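You operate a simulated robot arm through the tools that you are given. There is no shell and no other tool. Be economical: measure what you need, move in short steps, check, and stop when the job is done.

Carry out the task below with a simulated two-armed robot. There is one attempt and no reset: what you move stays moved.

JOB
On the top of the small bench, fold the grey cloth in half.
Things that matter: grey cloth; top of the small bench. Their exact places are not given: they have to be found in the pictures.

Only the result counts: the job must be done as asked and must still hold three seconds after the hand-in. Knocking over, shifting, dropping, spilling or breaking anything else fails it. Flat cloth is picked up by pressing the open fingertips on it (5 to 10 N) and closing them slowly along it; thin cloth reads only 2 to 8 mm in the jaws.

ROBOT AND FRAMES
Two 7-joint arms with two-finger grippers on one trunk, on a base that drives. Base frame: it is fixed to the floor where the robot stands at the start and does not move with it; the origin is under the middle of the robot, x ahead of it, y to its left, z up; the surface under the hand at the start is at about z = 0.78. Readings come in m, degrees, newtons and seconds.
The left shoulder is at the start at [0.051, 0.16, 1.08], the right one opposite. With the tool pointing down near the work surface each hand reaches from about 0.3 to 0.74 m from the robot's upright axis, wherever it stands, measured 20 degrees to its own side. Places, roughly: top of the small bench [0.6, 0.7, 0.8]. Payload 2.45 kg a hand.
The tool frame of a hand sits at the grasp point between the pads (the TCP): z along the fingers, y along the line on which they close. The tips reach 0.026 m beyond it. Largest opening 0.096 m; the body of the gripper starts 0.069 m behind the TCP.
Orientation is that of the tool frame in the base frame, as a unit quaternion [x, y, z, w]. With the fingers straight down and closing along the base's y, the tool's x points along the base's -x, its y along +y and its z along -z.

CONTROLS
- The arms move only by the tool apply_moves. It takes "left_moves", "right_moves" or both (then of equal length, played together; a hand with none holds still); each is a list of rows, each an object of numbers (a shift or turn left out is 0, a gripper value left out holds the last): "tx", "ty", "tz": the shift along the tool's x, y, z in units of 300 mm (1.0 is 300 mm); "ax", "ay", "az": the turn, a rotation vector about the tool's x, y, z in units of 90 degrees (1.0 is 90 degrees). In form: [{"tx": .., "ty": .., "tz": .., "ax": .., "ay": .., "az": ..}, ...]. A call has 1 to 12 rows; each row is the pose to reach, as a shift and turn from the pose commanded when the call began, along the tool's axes at that moment. "left_jaw" and "right_jaw" are, for a hand that has rows, the gripper command, from -1 (fully open) to 1 (shut), values between in proportion, set as the call begins (left out, the last holds). A call with a number of a shift or a turn outside -1 to 1 is refused whole. A row lasts 0.2 s, in which the tool goes at most 0.05 m and 8.6 degrees; a call with a longer step from one row to the next is refused whole, and so is a gripper value outside its range. A pose out of reach is approached as far as the arm can. The call stops where the force on the tool passes 40 N (or 10 N more than at its start, if that is more) or the arm is blocked; 0.2 s more then pass. Each finger halts on what it meets, pressing with about 35 N; the grip force reading is that of the motor and also rises with nothing between the fingers. The clock runs only during rows and for 0.2 s after the last one: add rows that repeat a pose to give the fingers time. It gives the time, the measured TCP pose, the force on the tool (base axes), the opening and the grip force at its end, in the units of the frame above (readings bear some noise), with the torque about the TCP (base axes, N m) and any sound that the robot's microphone picked up, and new pictures: "pictures" is both (left out), scene, wrist or none (wrist: the cameras of the hands that moved).
- Cameras (640 x 400 px; columns grow to the right, rows downward): "scene" is now at [0.1185, -0.0277, 1.5329]; the picture's right is [-0.46, -0.89, 0.00], its down [-0.81, 0.42, -0.41] and it looks along [0.36, -0.19, -0.91] (base axes); focal length 262 px, centre (320, 200). "left" rides on the left gripper at [0.082, -0.003, -0.098] in its tool frame; the picture's right is [0.04, 1.00, 0.00], its down [-0.73, 0.03, -0.68] and it looks along [-0.68, 0.03, 0.73] (tool axes); focal length 256 px, centre (320, 200). "right" rides on the right gripper at [0.082, 0.003, -0.098] in its tool frame; the picture's right is [-0.04, 1.00, 0.00], its down [-0.73, -0.03, -0.68] and it looks along [-0.68, -0.03, 0.73] (tool axes); focal length 256 px, centre (320, 200).
- lift_body(by): slides the trunk up (or, below 0, down) by that many m; the arms and the scene camera ride with it, the base frame stays. It gives what a move gives, with no picture.
- roll_base(legs): drives the robot by 1 to 6 legs, each [ahead, left, turn to the left] in m, m and degrees, along the robot's own axes; the way and the turn of a leg run together, so that a leg with both is an arc; at most 1.5 m and 180 degrees a leg. The arms and the cameras ride along, it lands a little off, and it stops where it bumps. It gives what a move gives, and a new picture of the scene camera.
- aim_head(pan, tilt): turns the head with the scene camera to pan (to the left, within 120 degrees either way) and tilt (down, from -29 to 69), counted from straight ahead of the robot. It gives what a move gives, and a new picture of the scene camera.
- pixel_to_xyz(camera, pixels): for up to 12 pixels [column, row] of the newest picture of that camera ("zoom" is the newest enlarged one), the place [x, y, z] in the base frame of the surface seen there, good to about 0.002 m. It takes no simulated time.
- close_up(camera, box): a new picture of the part [left, top, right, bottom] of that camera's present view, enlarged. It takes no simulated time.
- hand_in(): hands the job in; it is judged then, once.

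Work in short steps. Measure before you move; look again where a grasp or a placing could have gone wrong, and mend it. You have 80 turns and 260 pictures in all, those below and enlarged ones among them. Open the grippers and draw the arms clear of the work before you hand the job in, unless the task says otherwise; then end with one line.

The tools are called as name(argument=value, ...) on one line, values as JSON. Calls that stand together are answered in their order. apply_moves: Moves the arms, as the interface text tells. Its arguments: {"type":"object","properties":{"left_moves":{"type":"array"},"left_jaw":{"type":"number"},"right_moves":{"type":"array"},"right_jaw":{"type":"number"},"pictures":{"type":"string","enum":["both","scene","wrist","none"]}},"required":[]} The other tools are called the same way: lift_body (by) slides the trunk up or down; roll_base (legs) drives the base; aim_head (pan, tilt) turns the head that bears the scene camera; pixel_to_xyz (camera, pixels) gives the place of the surface under pixels of a picture; close_up (camera, box) takes an enlarged picture of a part of a camera's view; hand_in () hands the job in.

At the start:

```text
time_s: 0.0
left_position: [0.4426, 0.0964, 0.9867]
left_tool_rot: [0.001, 1.0, 0.002, 0.0]
left_contact_force: [0.4, 0.1, -0.6]
left_torque: [-0.02, 0.02, 0.01]
left_width: 0.0963
left_grasp_force: 0.0
right_position: [0.3768, -0.2509, 0.9492]
right_tool_rot: [-0.001, 1.0, 0.0, -0.001]
right_contact_force: [0.1, -0.1, 0.7]
right_torque: [0.0, 0.0, -0.01]
right_width: 0.096
right_grasp_force: 0.1
trunk travel left (down, up): [-0.25, 0.317]
robot x, y, heading: [-0.0037, -0.0002, 0.2]
head pan, tilt: [-27.7, 65.5]
```

scene: 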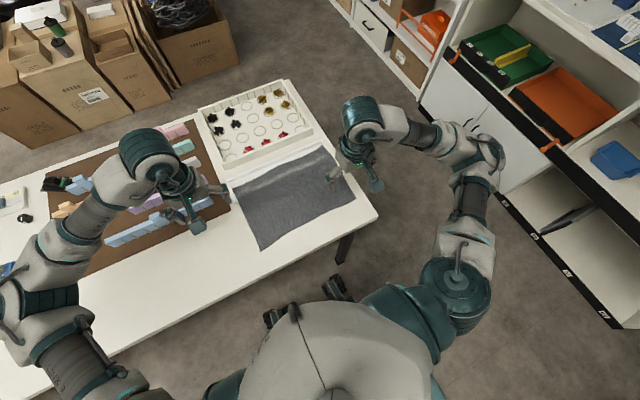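
right: 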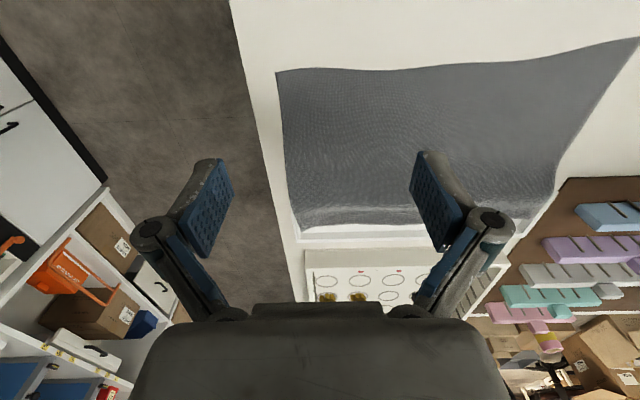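
left: 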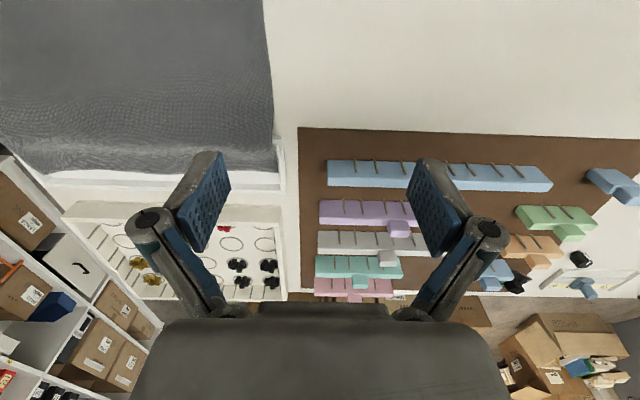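

The grey cloth lies on the near right end of the white table, around scene pixels (230-355, 145-250). I'll measure its corners and the table, and look around to identify the small bench.

pixel_to_xyz(camera="scene", pixels=[[234, 188], [260, 249], [353, 200], [322, 146], [290, 200], [375, 215], [120, 330], [210, 110], [310, 140], [20, 370], [285, 82]])

pixel_to_xyz(camera="right", pixels=[[278, 72], [299, 225], [638, 40], [545, 200], [420, 130], [300, 235], [320, 260], [240, 40]])

aim_head(pan=40, tilt=45)

```text
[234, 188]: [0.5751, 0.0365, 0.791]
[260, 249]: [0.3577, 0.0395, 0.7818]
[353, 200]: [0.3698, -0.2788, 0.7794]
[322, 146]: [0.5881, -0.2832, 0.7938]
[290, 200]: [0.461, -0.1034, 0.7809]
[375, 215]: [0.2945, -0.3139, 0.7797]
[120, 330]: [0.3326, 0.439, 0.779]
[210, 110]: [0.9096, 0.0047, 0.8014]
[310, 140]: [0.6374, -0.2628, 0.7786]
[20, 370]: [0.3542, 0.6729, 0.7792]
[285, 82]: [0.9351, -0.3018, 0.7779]
```

```text
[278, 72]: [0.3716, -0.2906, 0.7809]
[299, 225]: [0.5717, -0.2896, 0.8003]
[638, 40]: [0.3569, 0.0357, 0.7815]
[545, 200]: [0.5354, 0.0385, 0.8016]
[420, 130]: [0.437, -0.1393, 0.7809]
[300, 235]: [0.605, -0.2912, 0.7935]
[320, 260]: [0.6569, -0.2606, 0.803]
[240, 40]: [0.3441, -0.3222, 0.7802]
```

```text
time_s: 1.4
left_position: [0.4395, 0.0966, 0.9879]
left_tool_rot: [0.0, 1.0, 0.001, 0.001]
left_contact_force: [-0.4, 0.3, -0.5]
left_torque: [-0.04, 0.01, 0.01]
left_width: 0.0961
left_grasp_force: 0.1
right_position: [0.373, -0.2509, 0.95]
right_tool_rot: [0.0, 1.0, 0.0, 0.001]
right_contact_force: [-0.1, -0.5, 0.7]
right_torque: [-0.01, -0.01, -0.01]
right_width: 0.0962
right_grasp_force: 0.0
trunk travel left (down, up): [-0.25, 0.317]
robot x, y, heading: [-0.0017, -0.0015, -0.1]
head pan, tilt: [40.0, 45.0]
```

scene: 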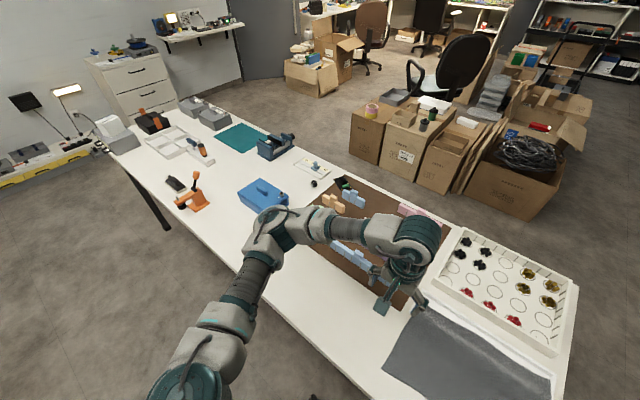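

The white table is the bench, and the cloth already lies on it. Its far edge reads about 0.80 high near the tray, so I'll look closely there.

aim_head(pan=-15, tilt=60)

close_up(camera="right", box=[240, 30, 640, 280])

close_up(camera="left", box=[0, 0, 320, 200])

```text
time_s: 2.6
left_position: [0.4381, 0.0965, 0.9876]
left_tool_rot: [0.0, 1.0, 0.001, 0.002]
left_contact_force: [0.6, -0.4, 0.0]
left_torque: [-0.03, -0.01, 0.0]
left_width: 0.0959
left_grasp_force: 0.0
right_position: [0.3732, -0.251, 0.9516]
right_tool_rot: [0.0, 1.0, 0.001, 0.001]
right_contact_force: [0.0, 0.0, -0.1]
right_torque: [0.03, 0.02, 0.04]
right_width: 0.0962
right_grasp_force: 0.0
trunk travel left (down, up): [-0.25, 0.317]
robot x, y, heading: [-0.0016, -0.003, -0.2]
head pan, tilt: [-15.0, 60.0]
```

scene: 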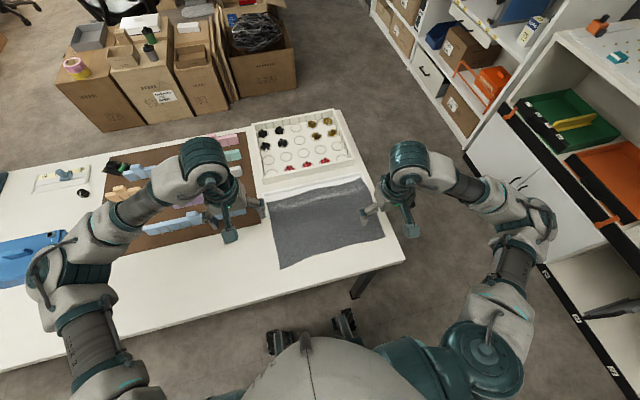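

```text
1.60 times, centred on (440, 155) of right
```

zoom: 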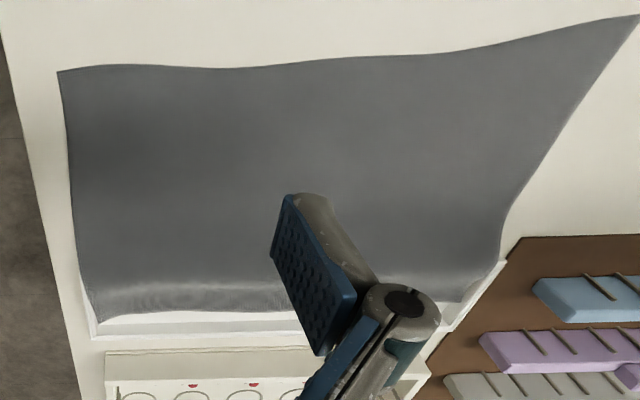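

```text
2.00 times, centred on (160, 100) of left
```

zoom: 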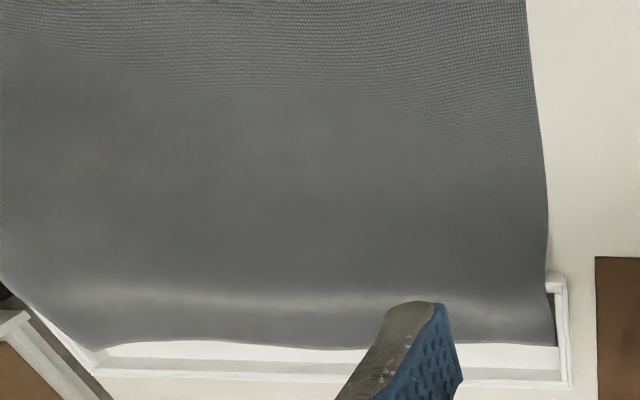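

The cloth's far strip drapes over the tray's near lip and into the tray. I'll map the height profile along the far edge near both corners.

close_up(camera="scene", box=[250, 165, 400, 259])

pixel_to_xyz(camera="right", pixels=[[320, 190], [320, 200], [320, 206], [320, 210], [320, 215], [320, 220], [320, 225], [320, 230], [320, 236], [320, 240], [320, 247], [320, 255]])

pixel_to_xyz(camera="left", pixels=[[240, 120], [240, 135], [240, 140], [240, 145], [240, 150], [240, 155], [240, 160], [240, 165], [240, 170], [240, 180], [240, 186], [240, 192]])

```text
4.26 times, centred on (325, 212) of scene
```

zoom: 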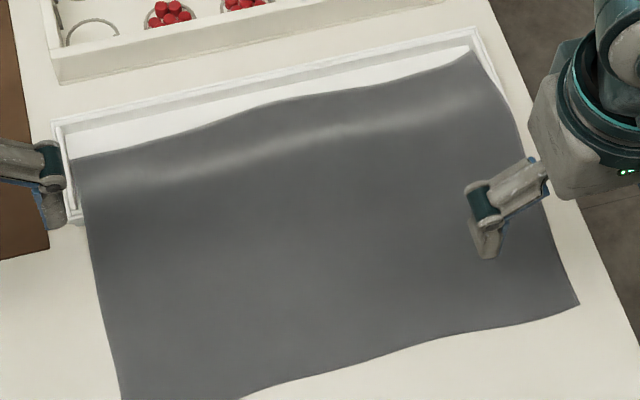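

```text
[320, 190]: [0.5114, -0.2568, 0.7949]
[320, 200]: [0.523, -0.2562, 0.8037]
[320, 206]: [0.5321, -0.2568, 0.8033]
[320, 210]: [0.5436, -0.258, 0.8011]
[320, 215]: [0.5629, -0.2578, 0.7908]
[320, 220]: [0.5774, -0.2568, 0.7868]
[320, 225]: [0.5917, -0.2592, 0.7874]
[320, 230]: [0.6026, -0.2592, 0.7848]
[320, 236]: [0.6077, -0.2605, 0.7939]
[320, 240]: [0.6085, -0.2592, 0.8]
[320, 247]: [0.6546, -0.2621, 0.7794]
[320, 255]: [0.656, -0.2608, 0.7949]
```

```text
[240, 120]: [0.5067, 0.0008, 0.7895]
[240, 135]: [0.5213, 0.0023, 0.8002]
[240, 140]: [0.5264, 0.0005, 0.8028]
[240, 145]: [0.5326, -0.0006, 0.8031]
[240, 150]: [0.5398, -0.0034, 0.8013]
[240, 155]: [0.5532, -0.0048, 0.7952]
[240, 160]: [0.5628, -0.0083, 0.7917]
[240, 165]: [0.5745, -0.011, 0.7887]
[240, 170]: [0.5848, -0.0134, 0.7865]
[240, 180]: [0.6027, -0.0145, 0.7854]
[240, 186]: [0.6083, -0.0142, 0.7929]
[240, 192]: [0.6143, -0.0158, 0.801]
```

There is a shallow tray (x 0.525–0.61, floor about 0.785, lips about 0.80), and the cloth's far edge lies in it at x≈0.588. I'll fold far edge to near edge, so I move both hands above the far corners with jaws half open.

apply_moves(left_moves=[{"tx": -0.075, "ty": -0.047, "tz": 0.03}, {"tx": -0.15, "ty": -0.094, "tz": 0.06}, {"tx": -0.225, "ty": -0.141, "tz": 0.12}, {"tx": -0.3, "ty": -0.188, "tz": 0.2}, {"tx": -0.38, "ty": -0.235, "tz": 0.3}, {"tx": -0.453, "ty": -0.282, "tz": 0.393}, {"tx": -0.453, "ty": -0.282, "tz": 0.393}], right_moves=[{"tx": -0.11, "tz": 0.02}, {"tx": -0.22, "tz": 0.05}, {"tx": -0.33, "tz": 0.09}, {"tx": -0.45, "tz": 0.14}, {"tx": -0.56, "tz": 0.2}, {"tx": -0.67, "tz": 0.27}, {"tx": -0.67, "tz": 0.27}], left_jaw=0, right_jaw=0)

```text
time_s: 4.2
left_position: [0.5758, 0.0128, 0.8694]
left_tool_rot: [0.0, 1.0, 0.001, 0.003]
left_contact_force: [0.1, 0.9, 0.6]
left_torque: [-0.03, -0.02, -0.02]
left_width: 0.048
left_grasp_force: 0.0
right_position: [0.5758, -0.2492, 0.8718]
right_tool_rot: [0.0, 1.0, 0.0, 0.001]
right_contact_force: [0.0, 0.0, -0.5]
right_torque: [0.05, -0.01, 0.05]
right_width: 0.0479
right_grasp_force: 0.0
trunk travel left (down, up): [-0.25, 0.317]
robot x, y, heading: [0.0028, -0.0002, -0.1]
head pan, tilt: [-15.0, 60.0]
```

scene: 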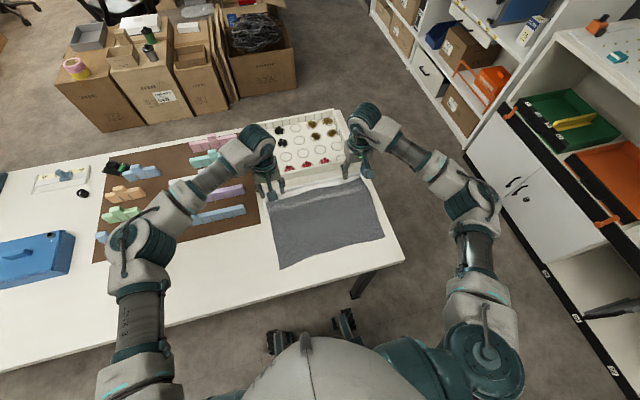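
right: 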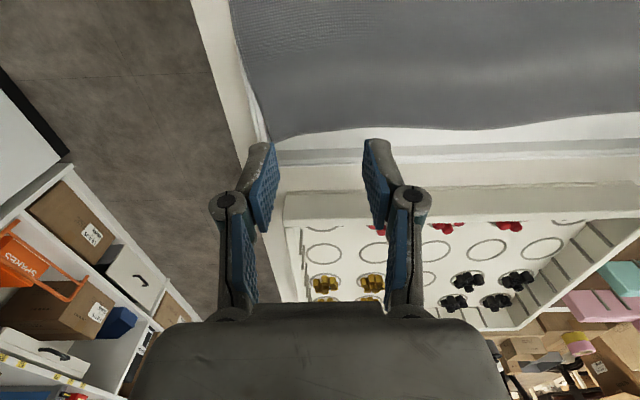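
left: 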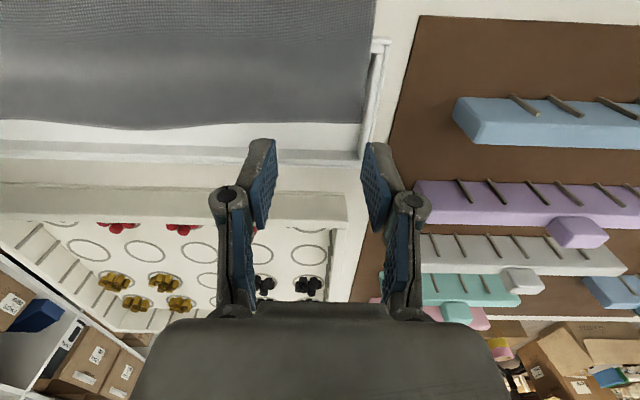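

I measure the cloth edge, corners and tray side lips under both hands.

pixel_to_xyz(camera="right", pixels=[[276, 138], [290, 132], [340, 127], [400, 124], [267, 128], [258, 118], [420, 152]])

pixel_to_xyz(camera="left", pixels=[[360, 120], [320, 118], [270, 120], [200, 122], [372, 100], [385, 42], [340, 150], [340, 100]])

```text
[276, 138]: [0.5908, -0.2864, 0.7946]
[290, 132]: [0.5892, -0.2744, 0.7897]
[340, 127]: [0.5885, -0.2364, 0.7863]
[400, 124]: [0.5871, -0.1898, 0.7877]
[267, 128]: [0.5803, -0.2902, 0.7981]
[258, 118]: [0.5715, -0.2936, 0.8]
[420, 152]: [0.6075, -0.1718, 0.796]
```

```text
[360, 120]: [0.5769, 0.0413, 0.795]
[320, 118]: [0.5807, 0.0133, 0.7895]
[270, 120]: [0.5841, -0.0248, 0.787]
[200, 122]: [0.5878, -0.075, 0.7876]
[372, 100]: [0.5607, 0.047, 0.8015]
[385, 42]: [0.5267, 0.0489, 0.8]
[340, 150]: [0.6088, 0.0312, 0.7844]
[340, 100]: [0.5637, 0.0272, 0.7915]
```

Side lips are at y≈0.045 and -0.292, so I shift both grasps slightly inward and descend to just above contact.

apply_moves(left_moves=[{"tx": 0.013, "ty": -0.036, "tz": 0.0}, {"tx": 0.013, "ty": -0.036, "tz": 0.06}, {"tx": 0.013, "ty": -0.036, "tz": 0.11}, {"tx": 0.013, "ty": -0.036, "tz": 0.14}, {"tx": 0.013, "ty": -0.036, "tz": 0.165}, {"tx": 0.013, "ty": -0.036, "tz": 0.165}], right_moves=[{"ty": 0.017, "tz": 0.0}, {"ty": 0.017, "tz": 0.06}, {"ty": 0.017, "tz": 0.11}, {"ty": 0.017, "tz": 0.15}, {"ty": 0.017, "tz": 0.175}, {"ty": 0.017, "tz": 0.175}])

```text
time_s: 5.6
left_position: [0.572, 0.002, 0.8197]
left_tool_rot: [0.0, 1.0, 0.001, 0.002]
left_contact_force: [-0.4, -1.0, 0.1]
left_torque: [0.02, -0.02, -0.01]
left_width: 0.0483
left_grasp_force: 0.0
right_position: [0.5747, -0.245, 0.8173]
right_tool_rot: [0.0, 1.0, 0.001, 0.002]
right_contact_force: [-0.3, -0.1, 0.2]
right_torque: [0.03, -0.03, -0.01]
right_width: 0.0481
right_grasp_force: 0.1
trunk travel left (down, up): [-0.25, 0.317]
robot x, y, heading: [0.0004, -0.0002, 0.2]
head pan, tilt: [-15.0, 60.0]
```

scene: 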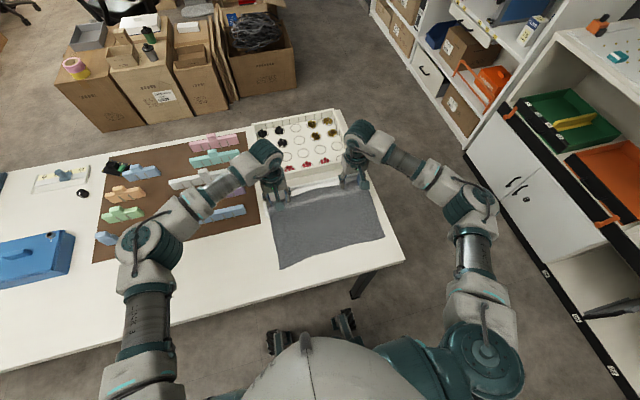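
right: 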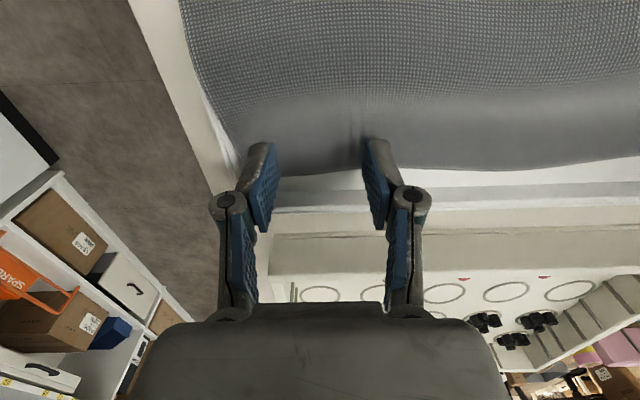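
left: 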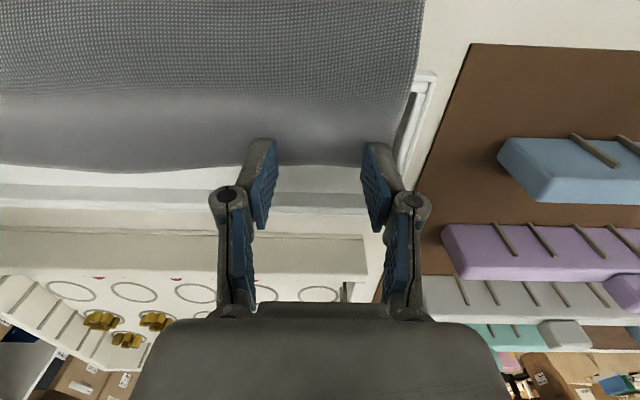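

The tips just straddle the cloth edge, so I shift 8 mm toward the robot and press down gently.

apply_moves(left_moves=[{"tx": 0.024, "tz": -0.02}, {"tx": 0.024, "tz": 0.0}, {"tx": 0.024, "tz": 0.012}, {"tx": 0.024, "tz": 0.022}, {"tx": 0.024, "tz": 0.022}], right_moves=[{"tx": 0.024, "tz": -0.02}, {"tx": 0.024, "tz": 0.0}, {"tx": 0.024, "tz": 0.01}, {"tx": 0.024, "tz": 0.018}, {"tx": 0.024, "tz": 0.018}], pictures="wrist")

```text
time_s: 6.8
left_position: [0.5648, 0.0019, 0.8132]
left_tool_rot: [0.0, 1.0, 0.002, 0.003]
left_contact_force: [0.4, 0.2, 0.4]
left_torque: [0.0, -0.02, 0.0]
left_width: 0.0479
left_grasp_force: 0.0
right_position: [0.5681, -0.2449, 0.813]
right_tool_rot: [0.0, 1.0, 0.0, 0.0]
right_contact_force: [-0.4, -0.2, 0.1]
right_torque: [0.0, 0.05, 0.04]
right_width: 0.0481
right_grasp_force: 0.2
trunk travel left (down, up): [-0.25, 0.317]
robot x, y, heading: [0.0017, -0.0003, -0.1]
head pan, tilt: [-15.0, 60.0]
```

right: 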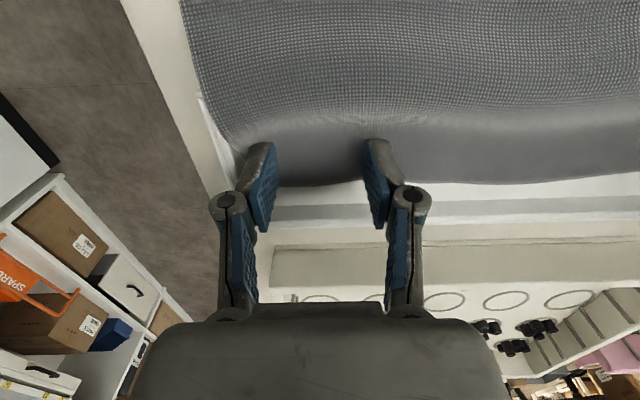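
left: 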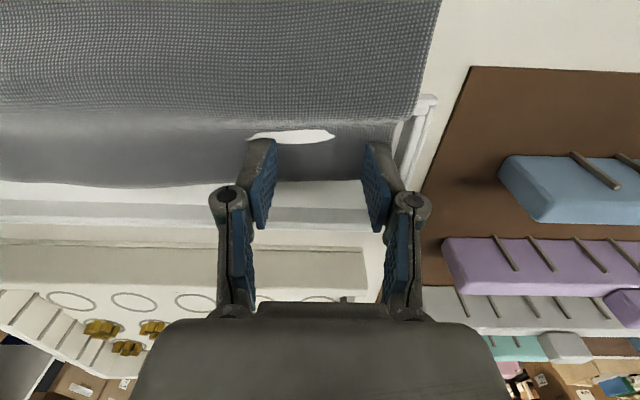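

Both fingertips are now on the cloth with about no force. I press a few mm further.

apply_moves(left_moves=[{"tz": 0.006}, {"tz": 0.012}, {"tz": 0.012}], right_moves=[{"tz": 0.006}, {"tz": 0.012}, {"tz": 0.012}], pictures="none")

```text
time_s: 7.6
left_position: [0.5637, 0.0018, 0.8114]
left_tool_rot: [0.0, 1.0, 0.0, 0.002]
left_contact_force: [1.0, 0.0, 2.4]
left_torque: [-0.02, 0.01, 0.0]
left_width: 0.0481
left_grasp_force: 0.1
right_position: [0.5676, -0.2453, 0.8113]
right_tool_rot: [0.001, 1.0, 0.002, 0.003]
right_contact_force: [-0.6, -0.8, 15.5]
right_torque: [0.03, 0.02, -0.02]
right_width: 0.0482
right_grasp_force: 6.1
trunk travel left (down, up): [-0.25, 0.317]
robot x, y, heading: [-0.0001, 0.001, -0.1]
head pan, tilt: [-15.0, 60.0]
```

Right reads 15 N (too much) and left 2.4 N; I ease the right by about 1.5 mm and press the left about 1 mm.

apply_moves(left_moves=[{"tz": 0.003}, {"tz": 0.003}], right_moves=[{"tz": -0.003}, {"tz": -0.003}], pictures="none")

```text
time_s: 8.2
left_position: [0.563, 0.0016, 0.8109]
left_tool_rot: [0.0, 1.0, 0.0, 0.003]
left_contact_force: [1.3, -0.4, 9.3]
left_torque: [-0.06, 0.0, 0.02]
left_width: 0.0482
left_grasp_force: 0.1
right_position: [0.5671, -0.246, 0.8106]
right_tool_rot: [0.0, 1.0, 0.0, 0.001]
right_contact_force: [0.0, 0.5, 11.5]
right_torque: [0.08, -0.01, 0.0]
right_width: 0.0481
right_grasp_force: 5.2
trunk travel left (down, up): [-0.25, 0.317]
robot x, y, heading: [0.0013, 0.0018, 0.2]
head pan, tilt: [-15.0, 60.0]
```

Forces are near the desired 5–10 N; I begin closing in stages.

apply_moves(left_moves=[{"tz": 0}, {"tz": 0}], right_moves=[{"tz": -0.001}, {"tz": -0.001}], left_jaw=0.35, right_jaw=0.35, pictures="wrist")

```text
time_s: 8.8
left_position: [0.5625, 0.0022, 0.8125]
left_tool_rot: [0.0, 1.0, -0.001, 0.004]
left_contact_force: [-0.7, -4.3, 20.8]
left_torque: [-0.51, 0.02, -0.05]
left_width: 0.0317
left_grasp_force: 6.5
right_position: [0.5666, -0.2472, 0.8109]
right_tool_rot: [0.0, 1.0, 0.0, 0.003]
right_contact_force: [0.7, 1.3, 13.4]
right_torque: [0.19, -0.01, 0.02]
right_width: 0.0324
right_grasp_force: 0.2
trunk travel left (down, up): [-0.25, 0.317]
robot x, y, heading: [-0.0032, 0.0009, -0.4]
head pan, tilt: [-15.0, 60.0]
```

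right: 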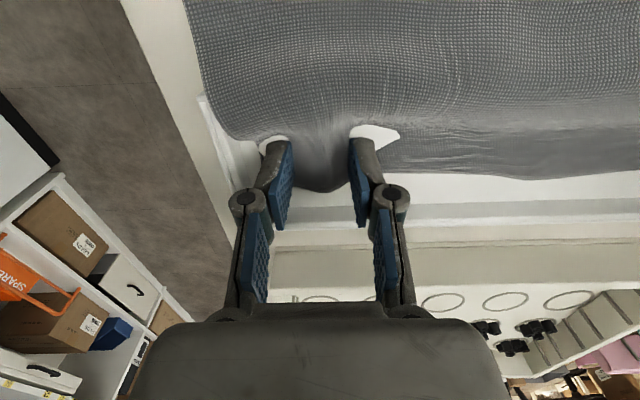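
left: 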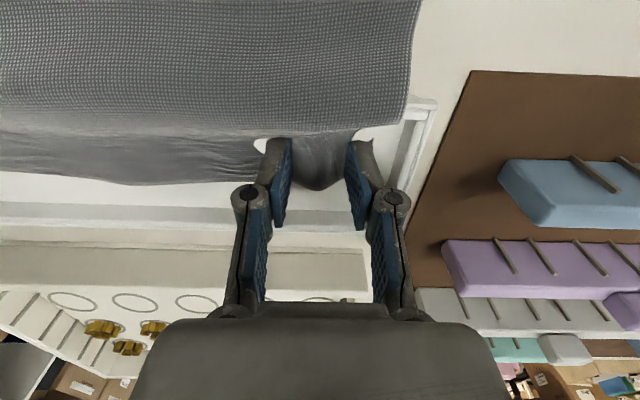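

The cloth is bunching between the fingers on both sides; I ease the left slightly and close further.

apply_moves(left_moves=[{"tz": -0.003}, {"tz": -0.003}], right_moves=[{"tz": -0.001}, {"tz": -0.001}], left_jaw=0.65, right_jaw=0.65, pictures="none")

apply_moves(left_moves=[{"tz": -0.002}, {"tz": -0.002}, {"tz": -0.002}], right_moves=[{"tz": -0.002}, {"tz": -0.002}, {"tz": -0.002}], left_jaw=1, right_jaw=1, pictures="wrist")

```text
time_s: 9.4
left_position: [0.562, -0.0009, 0.8123]
left_tool_rot: [0.001, 1.0, -0.002, 0.003]
left_contact_force: [-1.0, -20.9, 22.6]
left_torque: [-0.78, 0.03, -0.03]
left_width: 0.0192
left_grasp_force: 16.8
right_position: [0.5661, -0.2446, 0.8124]
right_tool_rot: [0.0, 1.0, 0.002, 0.003]
right_contact_force: [0.5, 18.3, 15.3]
right_torque: [0.57, 0.03, -0.07]
right_width: 0.0174
right_grasp_force: 15.4
trunk travel left (down, up): [-0.25, 0.317]
robot x, y, heading: [-0.001, 0.0035, 0.1]
head pan, tilt: [-15.0, 60.0]
```

```text
time_s: 10.2
left_position: [0.5631, -0.0015, 0.8117]
left_tool_rot: [0.0, 1.0, -0.002, 0.003]
left_contact_force: [-2.6, -29.6, 16.6]
left_torque: [-0.8, 0.02, -0.08]
left_width: 0.0031
left_grasp_force: 32.1
right_position: [0.5661, -0.2445, 0.8129]
right_tool_rot: [-0.001, 1.0, 0.002, 0.002]
right_contact_force: [2.2, 29.9, 12.5]
right_torque: [0.89, 0.02, -0.42]
right_width: 0.0069
right_grasp_force: 34.5
trunk travel left (down, up): [-0.25, 0.317]
robot x, y, heading: [-0.0004, -0.0035, -0.1]
head pan, tilt: [-15.0, 60.0]
```

right: 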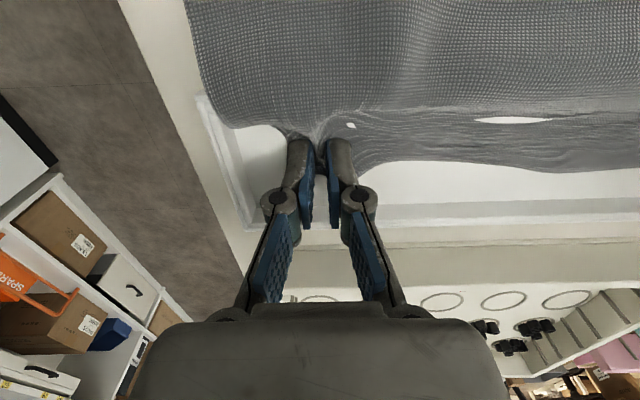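
left: 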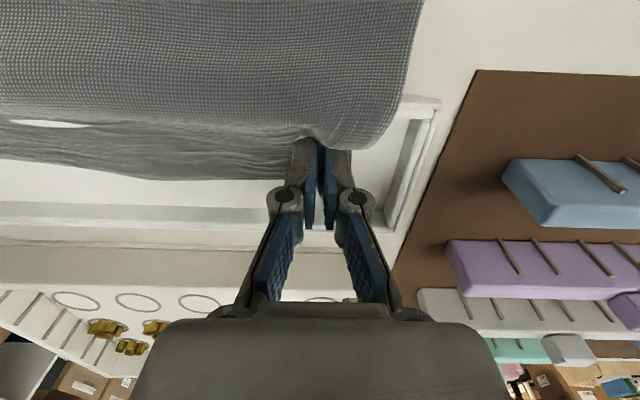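

Both pinches hold cloth (3 and 7 mm), with about 30 N tension between the hands. I relax inward about 8 mm each and lift 3 cm to check.

apply_moves(left_moves=[{"ty": -0.013, "tz": -0.01}, {"ty": -0.026, "tz": -0.04}, {"ty": -0.026, "tz": -0.07}, {"ty": -0.026, "tz": -0.1}, {"ty": -0.026, "tz": -0.1}], right_moves=[{"ty": 0.013, "tz": -0.01}, {"ty": 0.026, "tz": -0.04}, {"ty": 0.026, "tz": -0.07}, {"ty": 0.026, "tz": -0.1}, {"ty": 0.026, "tz": -0.1}])

```text
time_s: 11.4
left_position: [0.5642, -0.0054, 0.8411]
left_tool_rot: [0.0, 1.0, 0.001, 0.002]
left_contact_force: [-1.2, -11.3, 1.8]
left_torque: [-0.2, 0.03, -0.03]
left_width: 0.0028
left_grasp_force: 33.9
right_position: [0.5664, -0.2394, 0.8398]
right_tool_rot: [0.0, 1.0, 0.0, 0.001]
right_contact_force: [0.5, 9.9, 0.2]
right_torque: [0.38, -0.02, -0.22]
right_width: 0.0022
right_grasp_force: 31.0
trunk travel left (down, up): [-0.25, 0.317]
robot x, y, heading: [-0.0019, 0.001, -0.4]
head pan, tilt: [-15.0, 60.0]
```

scene: 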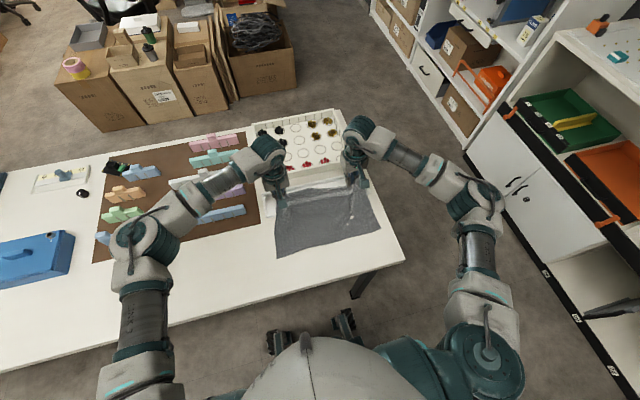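
right: 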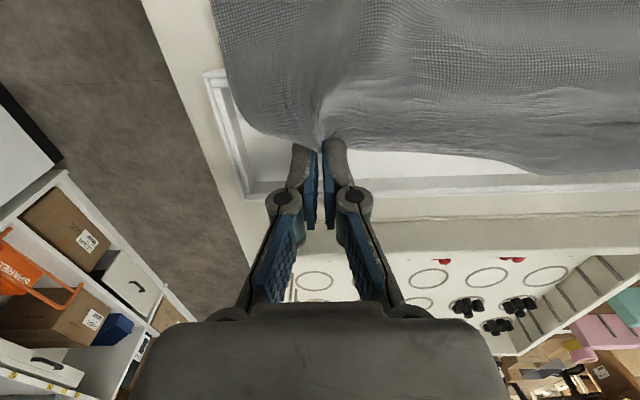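
left: 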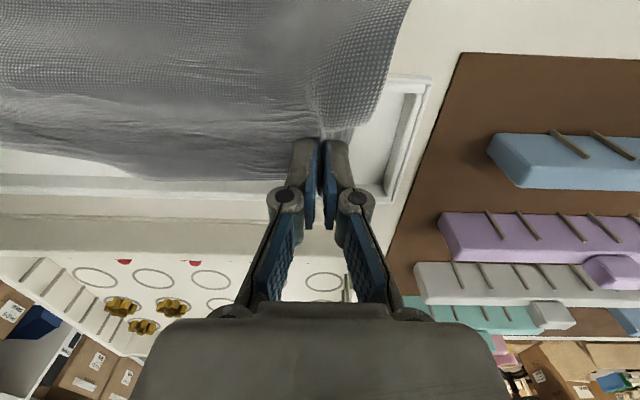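

Both corners are held and off the tray. I start the fold arc: up and toward the robot, with a slight wrist tilt so the edge turns over.

apply_moves(left_moves=[{"ty": -0.01, "tx": 0.01, "tz": -0.05, "ay": -0.03}, {"ty": -0.01, "tx": 0.04, "tz": -0.09, "ay": -0.06}, {"ty": -0.01, "tx": 0.08, "tz": -0.13, "ay": -0.1}, {"ty": -0.01, "tx": 0.12, "tz": -0.16, "ay": -0.13}, {"ty": -0.01, "tx": 0.17, "tz": -0.19, "ay": -0.16}, {"ty": -0.01, "tx": 0.22, "tz": -0.21, "ay": -0.2}, {"ty": -0.01, "tx": 0.22, "tz": -0.21, "ay": -0.2}], right_moves=[{"ty": 0.01, "tx": 0.01, "tz": -0.05, "ay": -0.03}, {"ty": 0.01, "tx": 0.04, "tz": -0.09, "ay": -0.06}, {"ty": 0.01, "tx": 0.08, "tz": -0.13, "ay": -0.1}, {"ty": 0.01, "tx": 0.12, "tz": -0.16, "ay": -0.13}, {"ty": 0.01, "tx": 0.17, "tz": -0.19, "ay": -0.16}, {"ty": 0.01, "tx": 0.22, "tz": -0.21, "ay": -0.2}, {"ty": 0.01, "tx": 0.22, "tz": -0.21, "ay": -0.2}])

close_up(camera="scene", box=[240, 130, 420, 270])

```text
time_s: 13.0
left_position: [0.4981, -0.0103, 0.9045]
left_tool_rot: [0.0, 0.988, 0.0, 0.157]
left_contact_force: [0.4, -0.8, -0.5]
left_torque: [0.02, 0.01, 0.02]
left_width: 0.0064
left_grasp_force: 35.3
right_position: [0.5003, -0.2356, 0.9031]
right_tool_rot: [0.0, 0.987, 0.0, 0.158]
right_contact_force: [0.6, -0.2, -0.2]
right_torque: [-0.03, 0.0, 0.02]
right_width: 0.0001
right_grasp_force: 28.4
trunk travel left (down, up): [-0.25, 0.317]
robot x, y, heading: [0.0013, -0.0016, 0.0]
head pan, tilt: [-15.0, 60.0]
```

scene: 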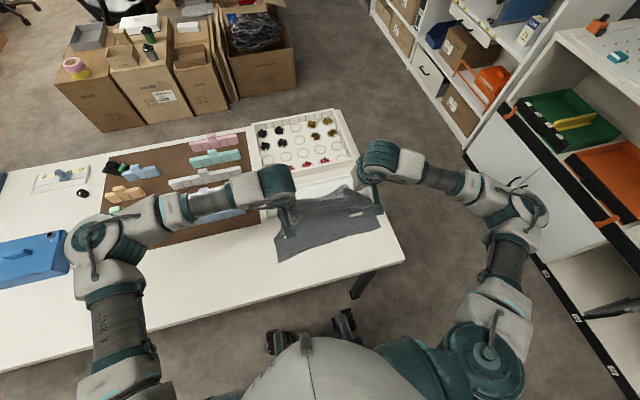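
right: 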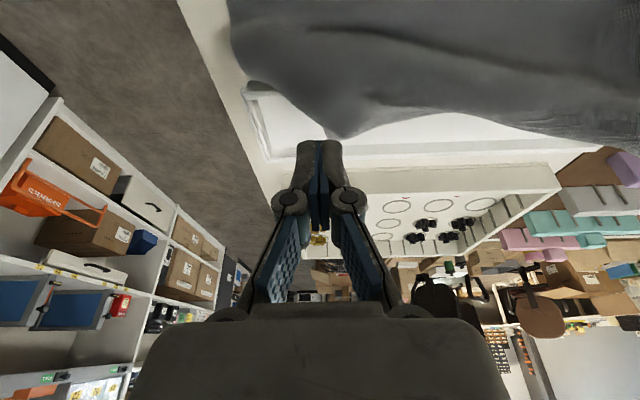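
left: 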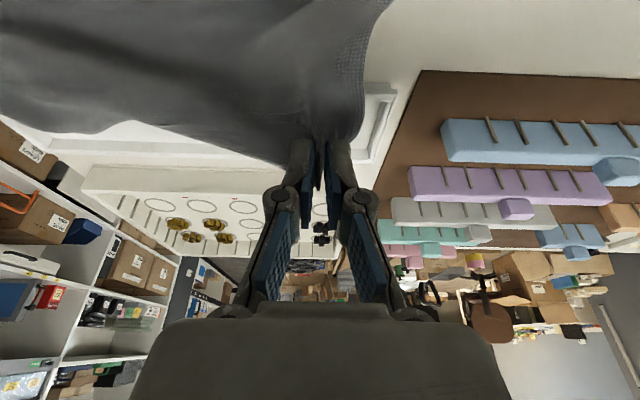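

```text
2.86 times, centred on (330, 200) of scene
```

zoom: 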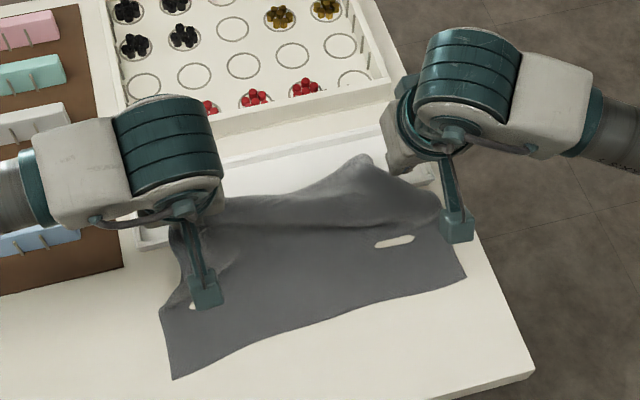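

The right pinch slipped (width 0.0001), while the left still holds. I raise the right hand, open it and locate the dropped right corner.

apply_moves(right_moves=[{"tz": -0.03, "ay": 0.07}, {"tz": -0.06, "ay": 0.14}, {"tz": -0.09, "ay": 0.2}, {"tz": -0.09, "ay": 0.2}], right_jaw=0)

close_up(camera="right", box=[160, 0, 480, 200])

```text
time_s: 14.0
left_position: [0.4962, -0.0104, 0.9036]
left_tool_rot: [0.001, 0.987, 0.001, 0.158]
left_contact_force: [-0.9, 2.6, -1.1]
left_torque: [-0.29, 0.01, -0.12]
left_width: 0.0017
left_grasp_force: 31.5
right_position: [0.4941, -0.2352, 0.9295]
right_tool_rot: [0.0, 1.0, 0.0, 0.001]
right_contact_force: [-0.5, 0.8, -0.1]
right_torque: [0.0, 0.0, 0.03]
right_width: 0.0479
right_grasp_force: 0.0
trunk travel left (down, up): [-0.25, 0.317]
robot x, y, heading: [0.0007, -0.0039, -0.1]
head pan, tilt: [-15.0, 60.0]
```

scene: 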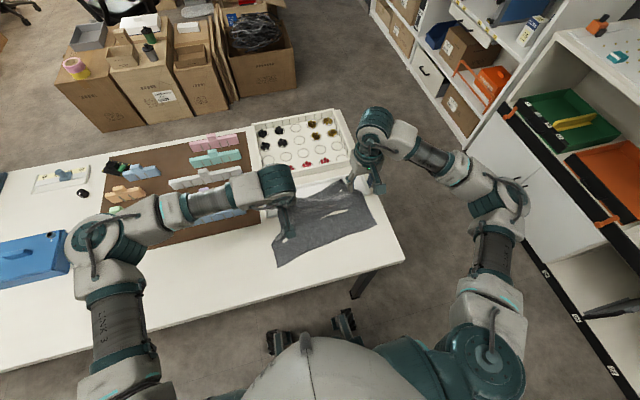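
right: 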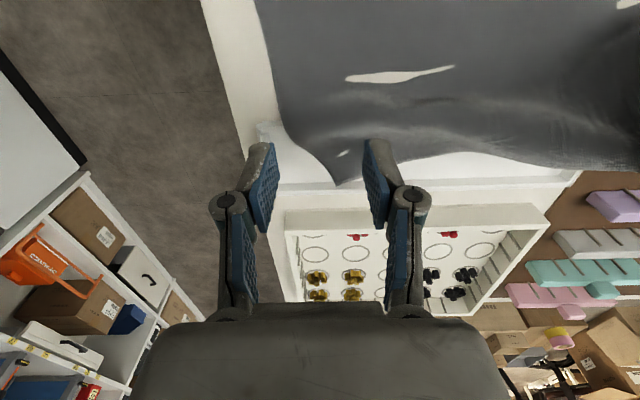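

```text
2.00 times, centred on (320, 100) of right
```

zoom: 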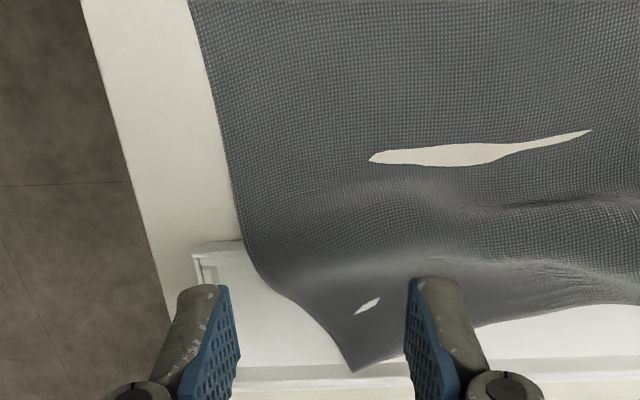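

The right corner now points at around right-pixel (335,185). I measure it and check whether the left is still holding.

close_up(camera="left", box=[160, 0, 480, 200])

pixel_to_xyz(camera="right", pixels=[[335, 184], [320, 165], [300, 145], [345, 160], [360, 140], [400, 164], [450, 153], [272, 110], [330, 120], [400, 110], [262, 135], [360, 186]])

```text
2.00 times, centred on (320, 100) of left
```

zoom: 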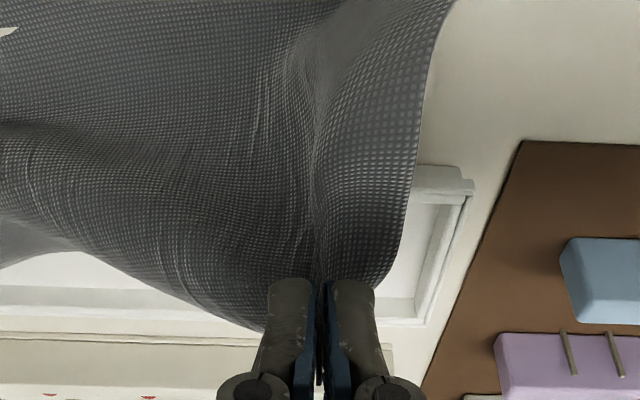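

```text
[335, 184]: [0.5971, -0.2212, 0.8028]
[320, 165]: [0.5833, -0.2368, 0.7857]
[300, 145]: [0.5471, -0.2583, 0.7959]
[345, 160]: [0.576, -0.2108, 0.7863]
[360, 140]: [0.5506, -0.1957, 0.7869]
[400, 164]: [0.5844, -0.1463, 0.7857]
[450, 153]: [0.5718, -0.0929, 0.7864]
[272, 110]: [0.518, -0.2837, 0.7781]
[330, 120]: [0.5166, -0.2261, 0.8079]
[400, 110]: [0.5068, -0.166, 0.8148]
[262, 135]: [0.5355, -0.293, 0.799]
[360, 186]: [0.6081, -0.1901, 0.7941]
```

Left holds firmly. I bring the right hand down over the corner in the tray (x≈0.572, y≈-0.218) with 0.06 m opening.

apply_moves(right_moves=[{"tx": -0.09, "ty": 0.03, "tz": 0.02}, {"tx": -0.18, "ty": 0.057, "tz": 0.08}, {"tx": -0.26, "ty": 0.057, "tz": 0.16}, {"tx": -0.26, "ty": 0.057, "tz": 0.24}, {"tx": -0.26, "ty": 0.057, "tz": 0.31}, {"tx": -0.26, "ty": 0.057, "tz": 0.36}, {"tx": -0.26, "ty": 0.057, "tz": 0.38}, {"tx": -0.26, "ty": 0.057, "tz": 0.38}], right_jaw=-0.25, pictures="wrist")

```text
time_s: 15.8
left_position: [0.4975, -0.0102, 0.9048]
left_tool_rot: [0.0, 0.987, 0.001, 0.158]
left_contact_force: [-0.9, -2.2, 2.6]
left_torque: [-0.07, 0.05, -0.03]
left_width: 0.0032
left_grasp_force: 36.9
right_position: [0.5716, -0.2191, 0.8147]
right_tool_rot: [0.0, 1.0, 0.0, 0.002]
right_contact_force: [0.3, 0.9, 0.4]
right_torque: [0.0, 0.0, 0.03]
right_width: 0.06
right_grasp_force: 0.1
trunk travel left (down, up): [-0.25, 0.317]
robot x, y, heading: [-0.0002, -0.0004, 0.1]
head pan, tilt: [-15.0, 60.0]
```

right: 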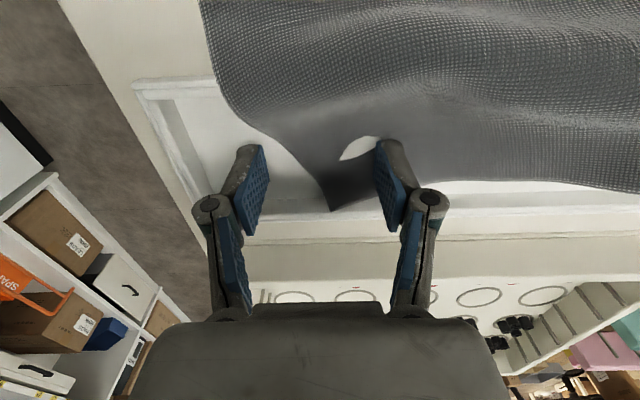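

The corner lies between the right fingers. I press down to contact and close in stages.

apply_moves(right_moves=[{"tz": 0.006}, {"tz": 0.013}, {"tz": 0.013}], pictures="none")

apply_moves(right_moves=[{"tz": 0.0}, {"tz": 0.0}], right_jaw=0.2, pictures="wrist")

```text
time_s: 16.6
left_position: [0.4971, -0.0112, 0.9052]
left_tool_rot: [0.001, 0.987, 0.001, 0.158]
left_contact_force: [0.7, 2.4, -2.5]
left_torque: [0.1, -0.02, 0.05]
left_width: 0.0011
left_grasp_force: 27.7
right_position: [0.572, -0.2198, 0.8113]
right_tool_rot: [0.0, 1.0, 0.0, 0.001]
right_contact_force: [-0.6, 0.5, -0.2]
right_torque: [-0.01, 0.02, -0.03]
right_width: 0.0602
right_grasp_force: 0.5
trunk travel left (down, up): [-0.25, 0.317]
robot x, y, heading: [-0.0003, -0.0027, 0.0]
head pan, tilt: [-15.0, 60.0]
```

```text
time_s: 17.2
left_position: [0.4992, -0.0092, 0.9043]
left_tool_rot: [0.0, 0.987, 0.001, 0.158]
left_contact_force: [0.7, -0.8, -0.8]
left_torque: [-0.04, -0.01, -0.03]
left_width: 0.0059
left_grasp_force: 32.0
right_position: [0.5716, -0.2189, 0.8118]
right_tool_rot: [0.0, 1.0, 0.0, 0.002]
right_contact_force: [0.2, 0.5, 1.5]
right_torque: [0.04, -0.01, -0.04]
right_width: 0.0384
right_grasp_force: 0.0
trunk travel left (down, up): [-0.25, 0.317]
robot x, y, heading: [-0.003, -0.0043, -0.1]
head pan, tilt: [-15.0, 60.0]
```

right: 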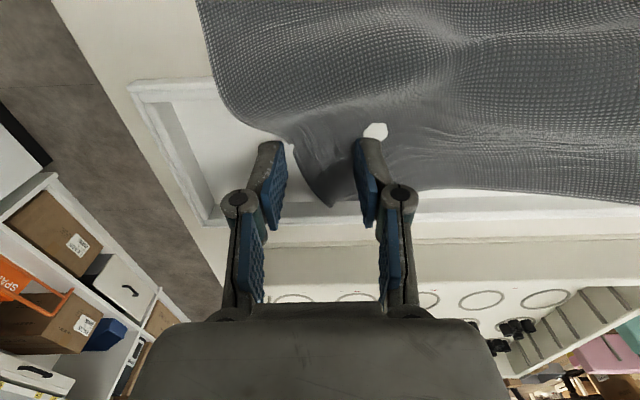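

Closing gathers the corner between the fingers; I press 1 mm more and close further.

apply_moves(right_moves=[{"tz": 0.004}, {"tz": 0.004}], right_jaw=0.6, pictures="wrist")

apply_moves(right_moves=[{"tz": 0.0}, {"tz": 0.0}, {"tz": 0.0}], right_jaw=1, pictures="wrist")

```text
time_s: 17.8
left_position: [0.4966, -0.009, 0.9057]
left_tool_rot: [0.001, 0.987, 0.0, 0.158]
left_contact_force: [0.3, -2.2, -1.3]
left_torque: [0.12, 0.0, 0.05]
left_width: 0.0054
left_grasp_force: 38.9
right_position: [0.572, -0.2182, 0.8126]
right_tool_rot: [0.001, 1.0, 0.001, 0.003]
right_contact_force: [0.3, 0.4, 9.0]
right_torque: [0.11, -0.01, 0.0]
right_width: 0.0192
right_grasp_force: 0.1
trunk travel left (down, up): [-0.25, 0.317]
robot x, y, heading: [0.0002, 0.0007, 0.2]
head pan, tilt: [-15.0, 60.0]
```

right: 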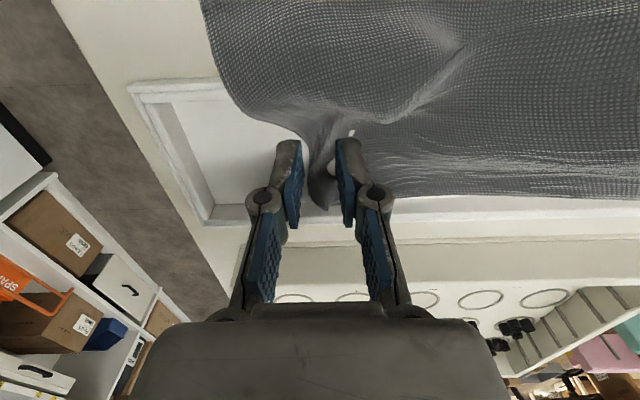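

```text
time_s: 18.6
left_position: [0.4963, -0.0094, 0.9046]
left_tool_rot: [0.0, 0.987, -0.001, 0.159]
left_contact_force: [-0.7, -2.0, 3.6]
left_torque: [0.23, -0.05, 0.05]
left_width: 0.0014
left_grasp_force: 29.9
right_position: [0.5709, -0.2176, 0.8116]
right_tool_rot: [0.0, 1.0, 0.001, 0.003]
right_contact_force: [-0.2, 3.3, 6.1]
right_torque: [0.07, 0.03, 0.0]
right_width: 0.0049
right_grasp_force: 38.3
trunk travel left (down, up): [-0.25, 0.317]
robot x, y, heading: [0.0, -0.0011, -0.2]
head pan, tilt: [-15.0, 60.0]
```

right: 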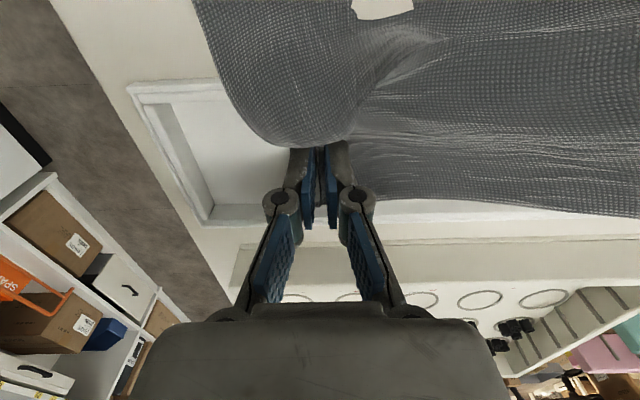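

Right grip reads 4.9 mm with low tension. I lift it along the arc to match the left hand's position.

apply_moves(right_moves=[{"tz": -0.06}, {"tx": 0.02, "tz": -0.12}, {"tx": 0.07, "tz": -0.17, "ay": -0.05}, {"tx": 0.12, "tz": -0.22, "ay": -0.1}, {"tx": 0.18, "ty": -0.03, "tz": -0.27, "ay": -0.15}, {"tx": 0.24, "ty": -0.05, "tz": -0.31, "ay": -0.2}, {"tx": 0.24, "ty": -0.05, "tz": -0.31, "ay": -0.2}])

close_up(camera="scene", box=[240, 130, 420, 270])

```text
time_s: 20.2
left_position: [0.4979, -0.01, 0.9037]
left_tool_rot: [0.001, 0.987, 0.0, 0.158]
left_contact_force: [-1.5, -2.2, 0.7]
left_torque: [0.09, 0.02, -0.03]
left_width: 0.0016
left_grasp_force: 28.8
right_position: [0.4984, -0.2339, 0.903]
right_tool_rot: [0.0, 0.988, 0.0, 0.157]
right_contact_force: [-1.3, -1.4, 3.3]
right_torque: [-0.1, -0.02, -0.07]
right_width: 0.0014
right_grasp_force: 31.8
trunk travel left (down, up): [-0.25, 0.317]
robot x, y, heading: [-0.0001, -0.003, 0.0]
head pan, tilt: [-15.0, 60.0]
```

scene: 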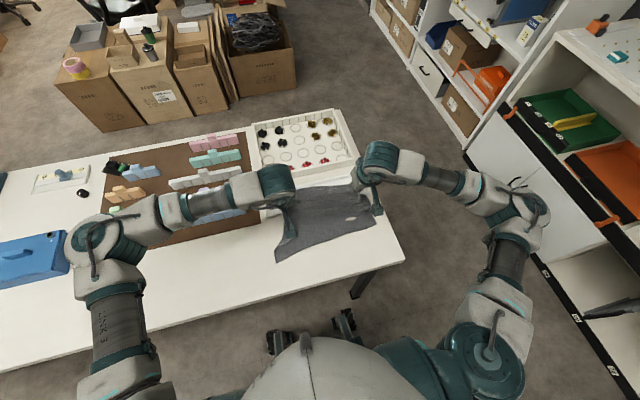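
right: 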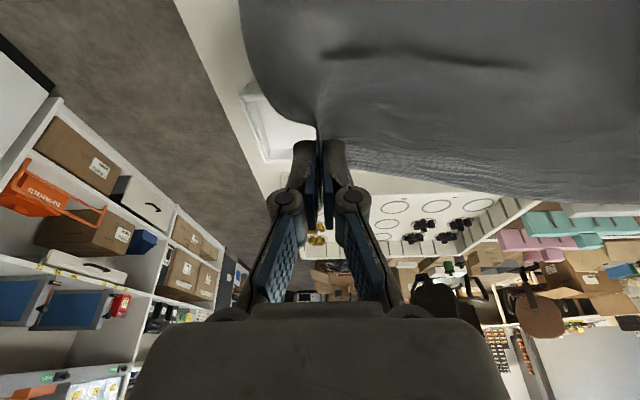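

```text
2.86 times, centred on (330, 200) of scene
```

zoom: 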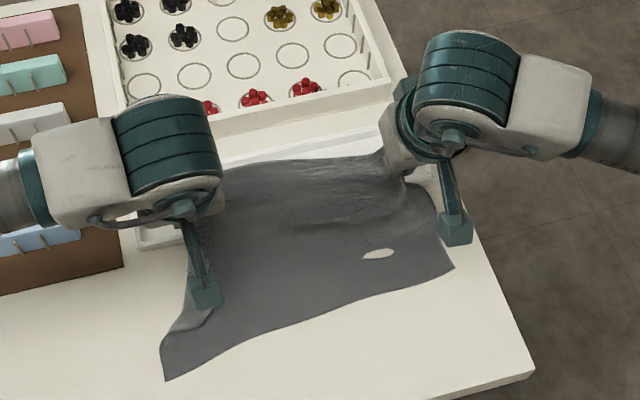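

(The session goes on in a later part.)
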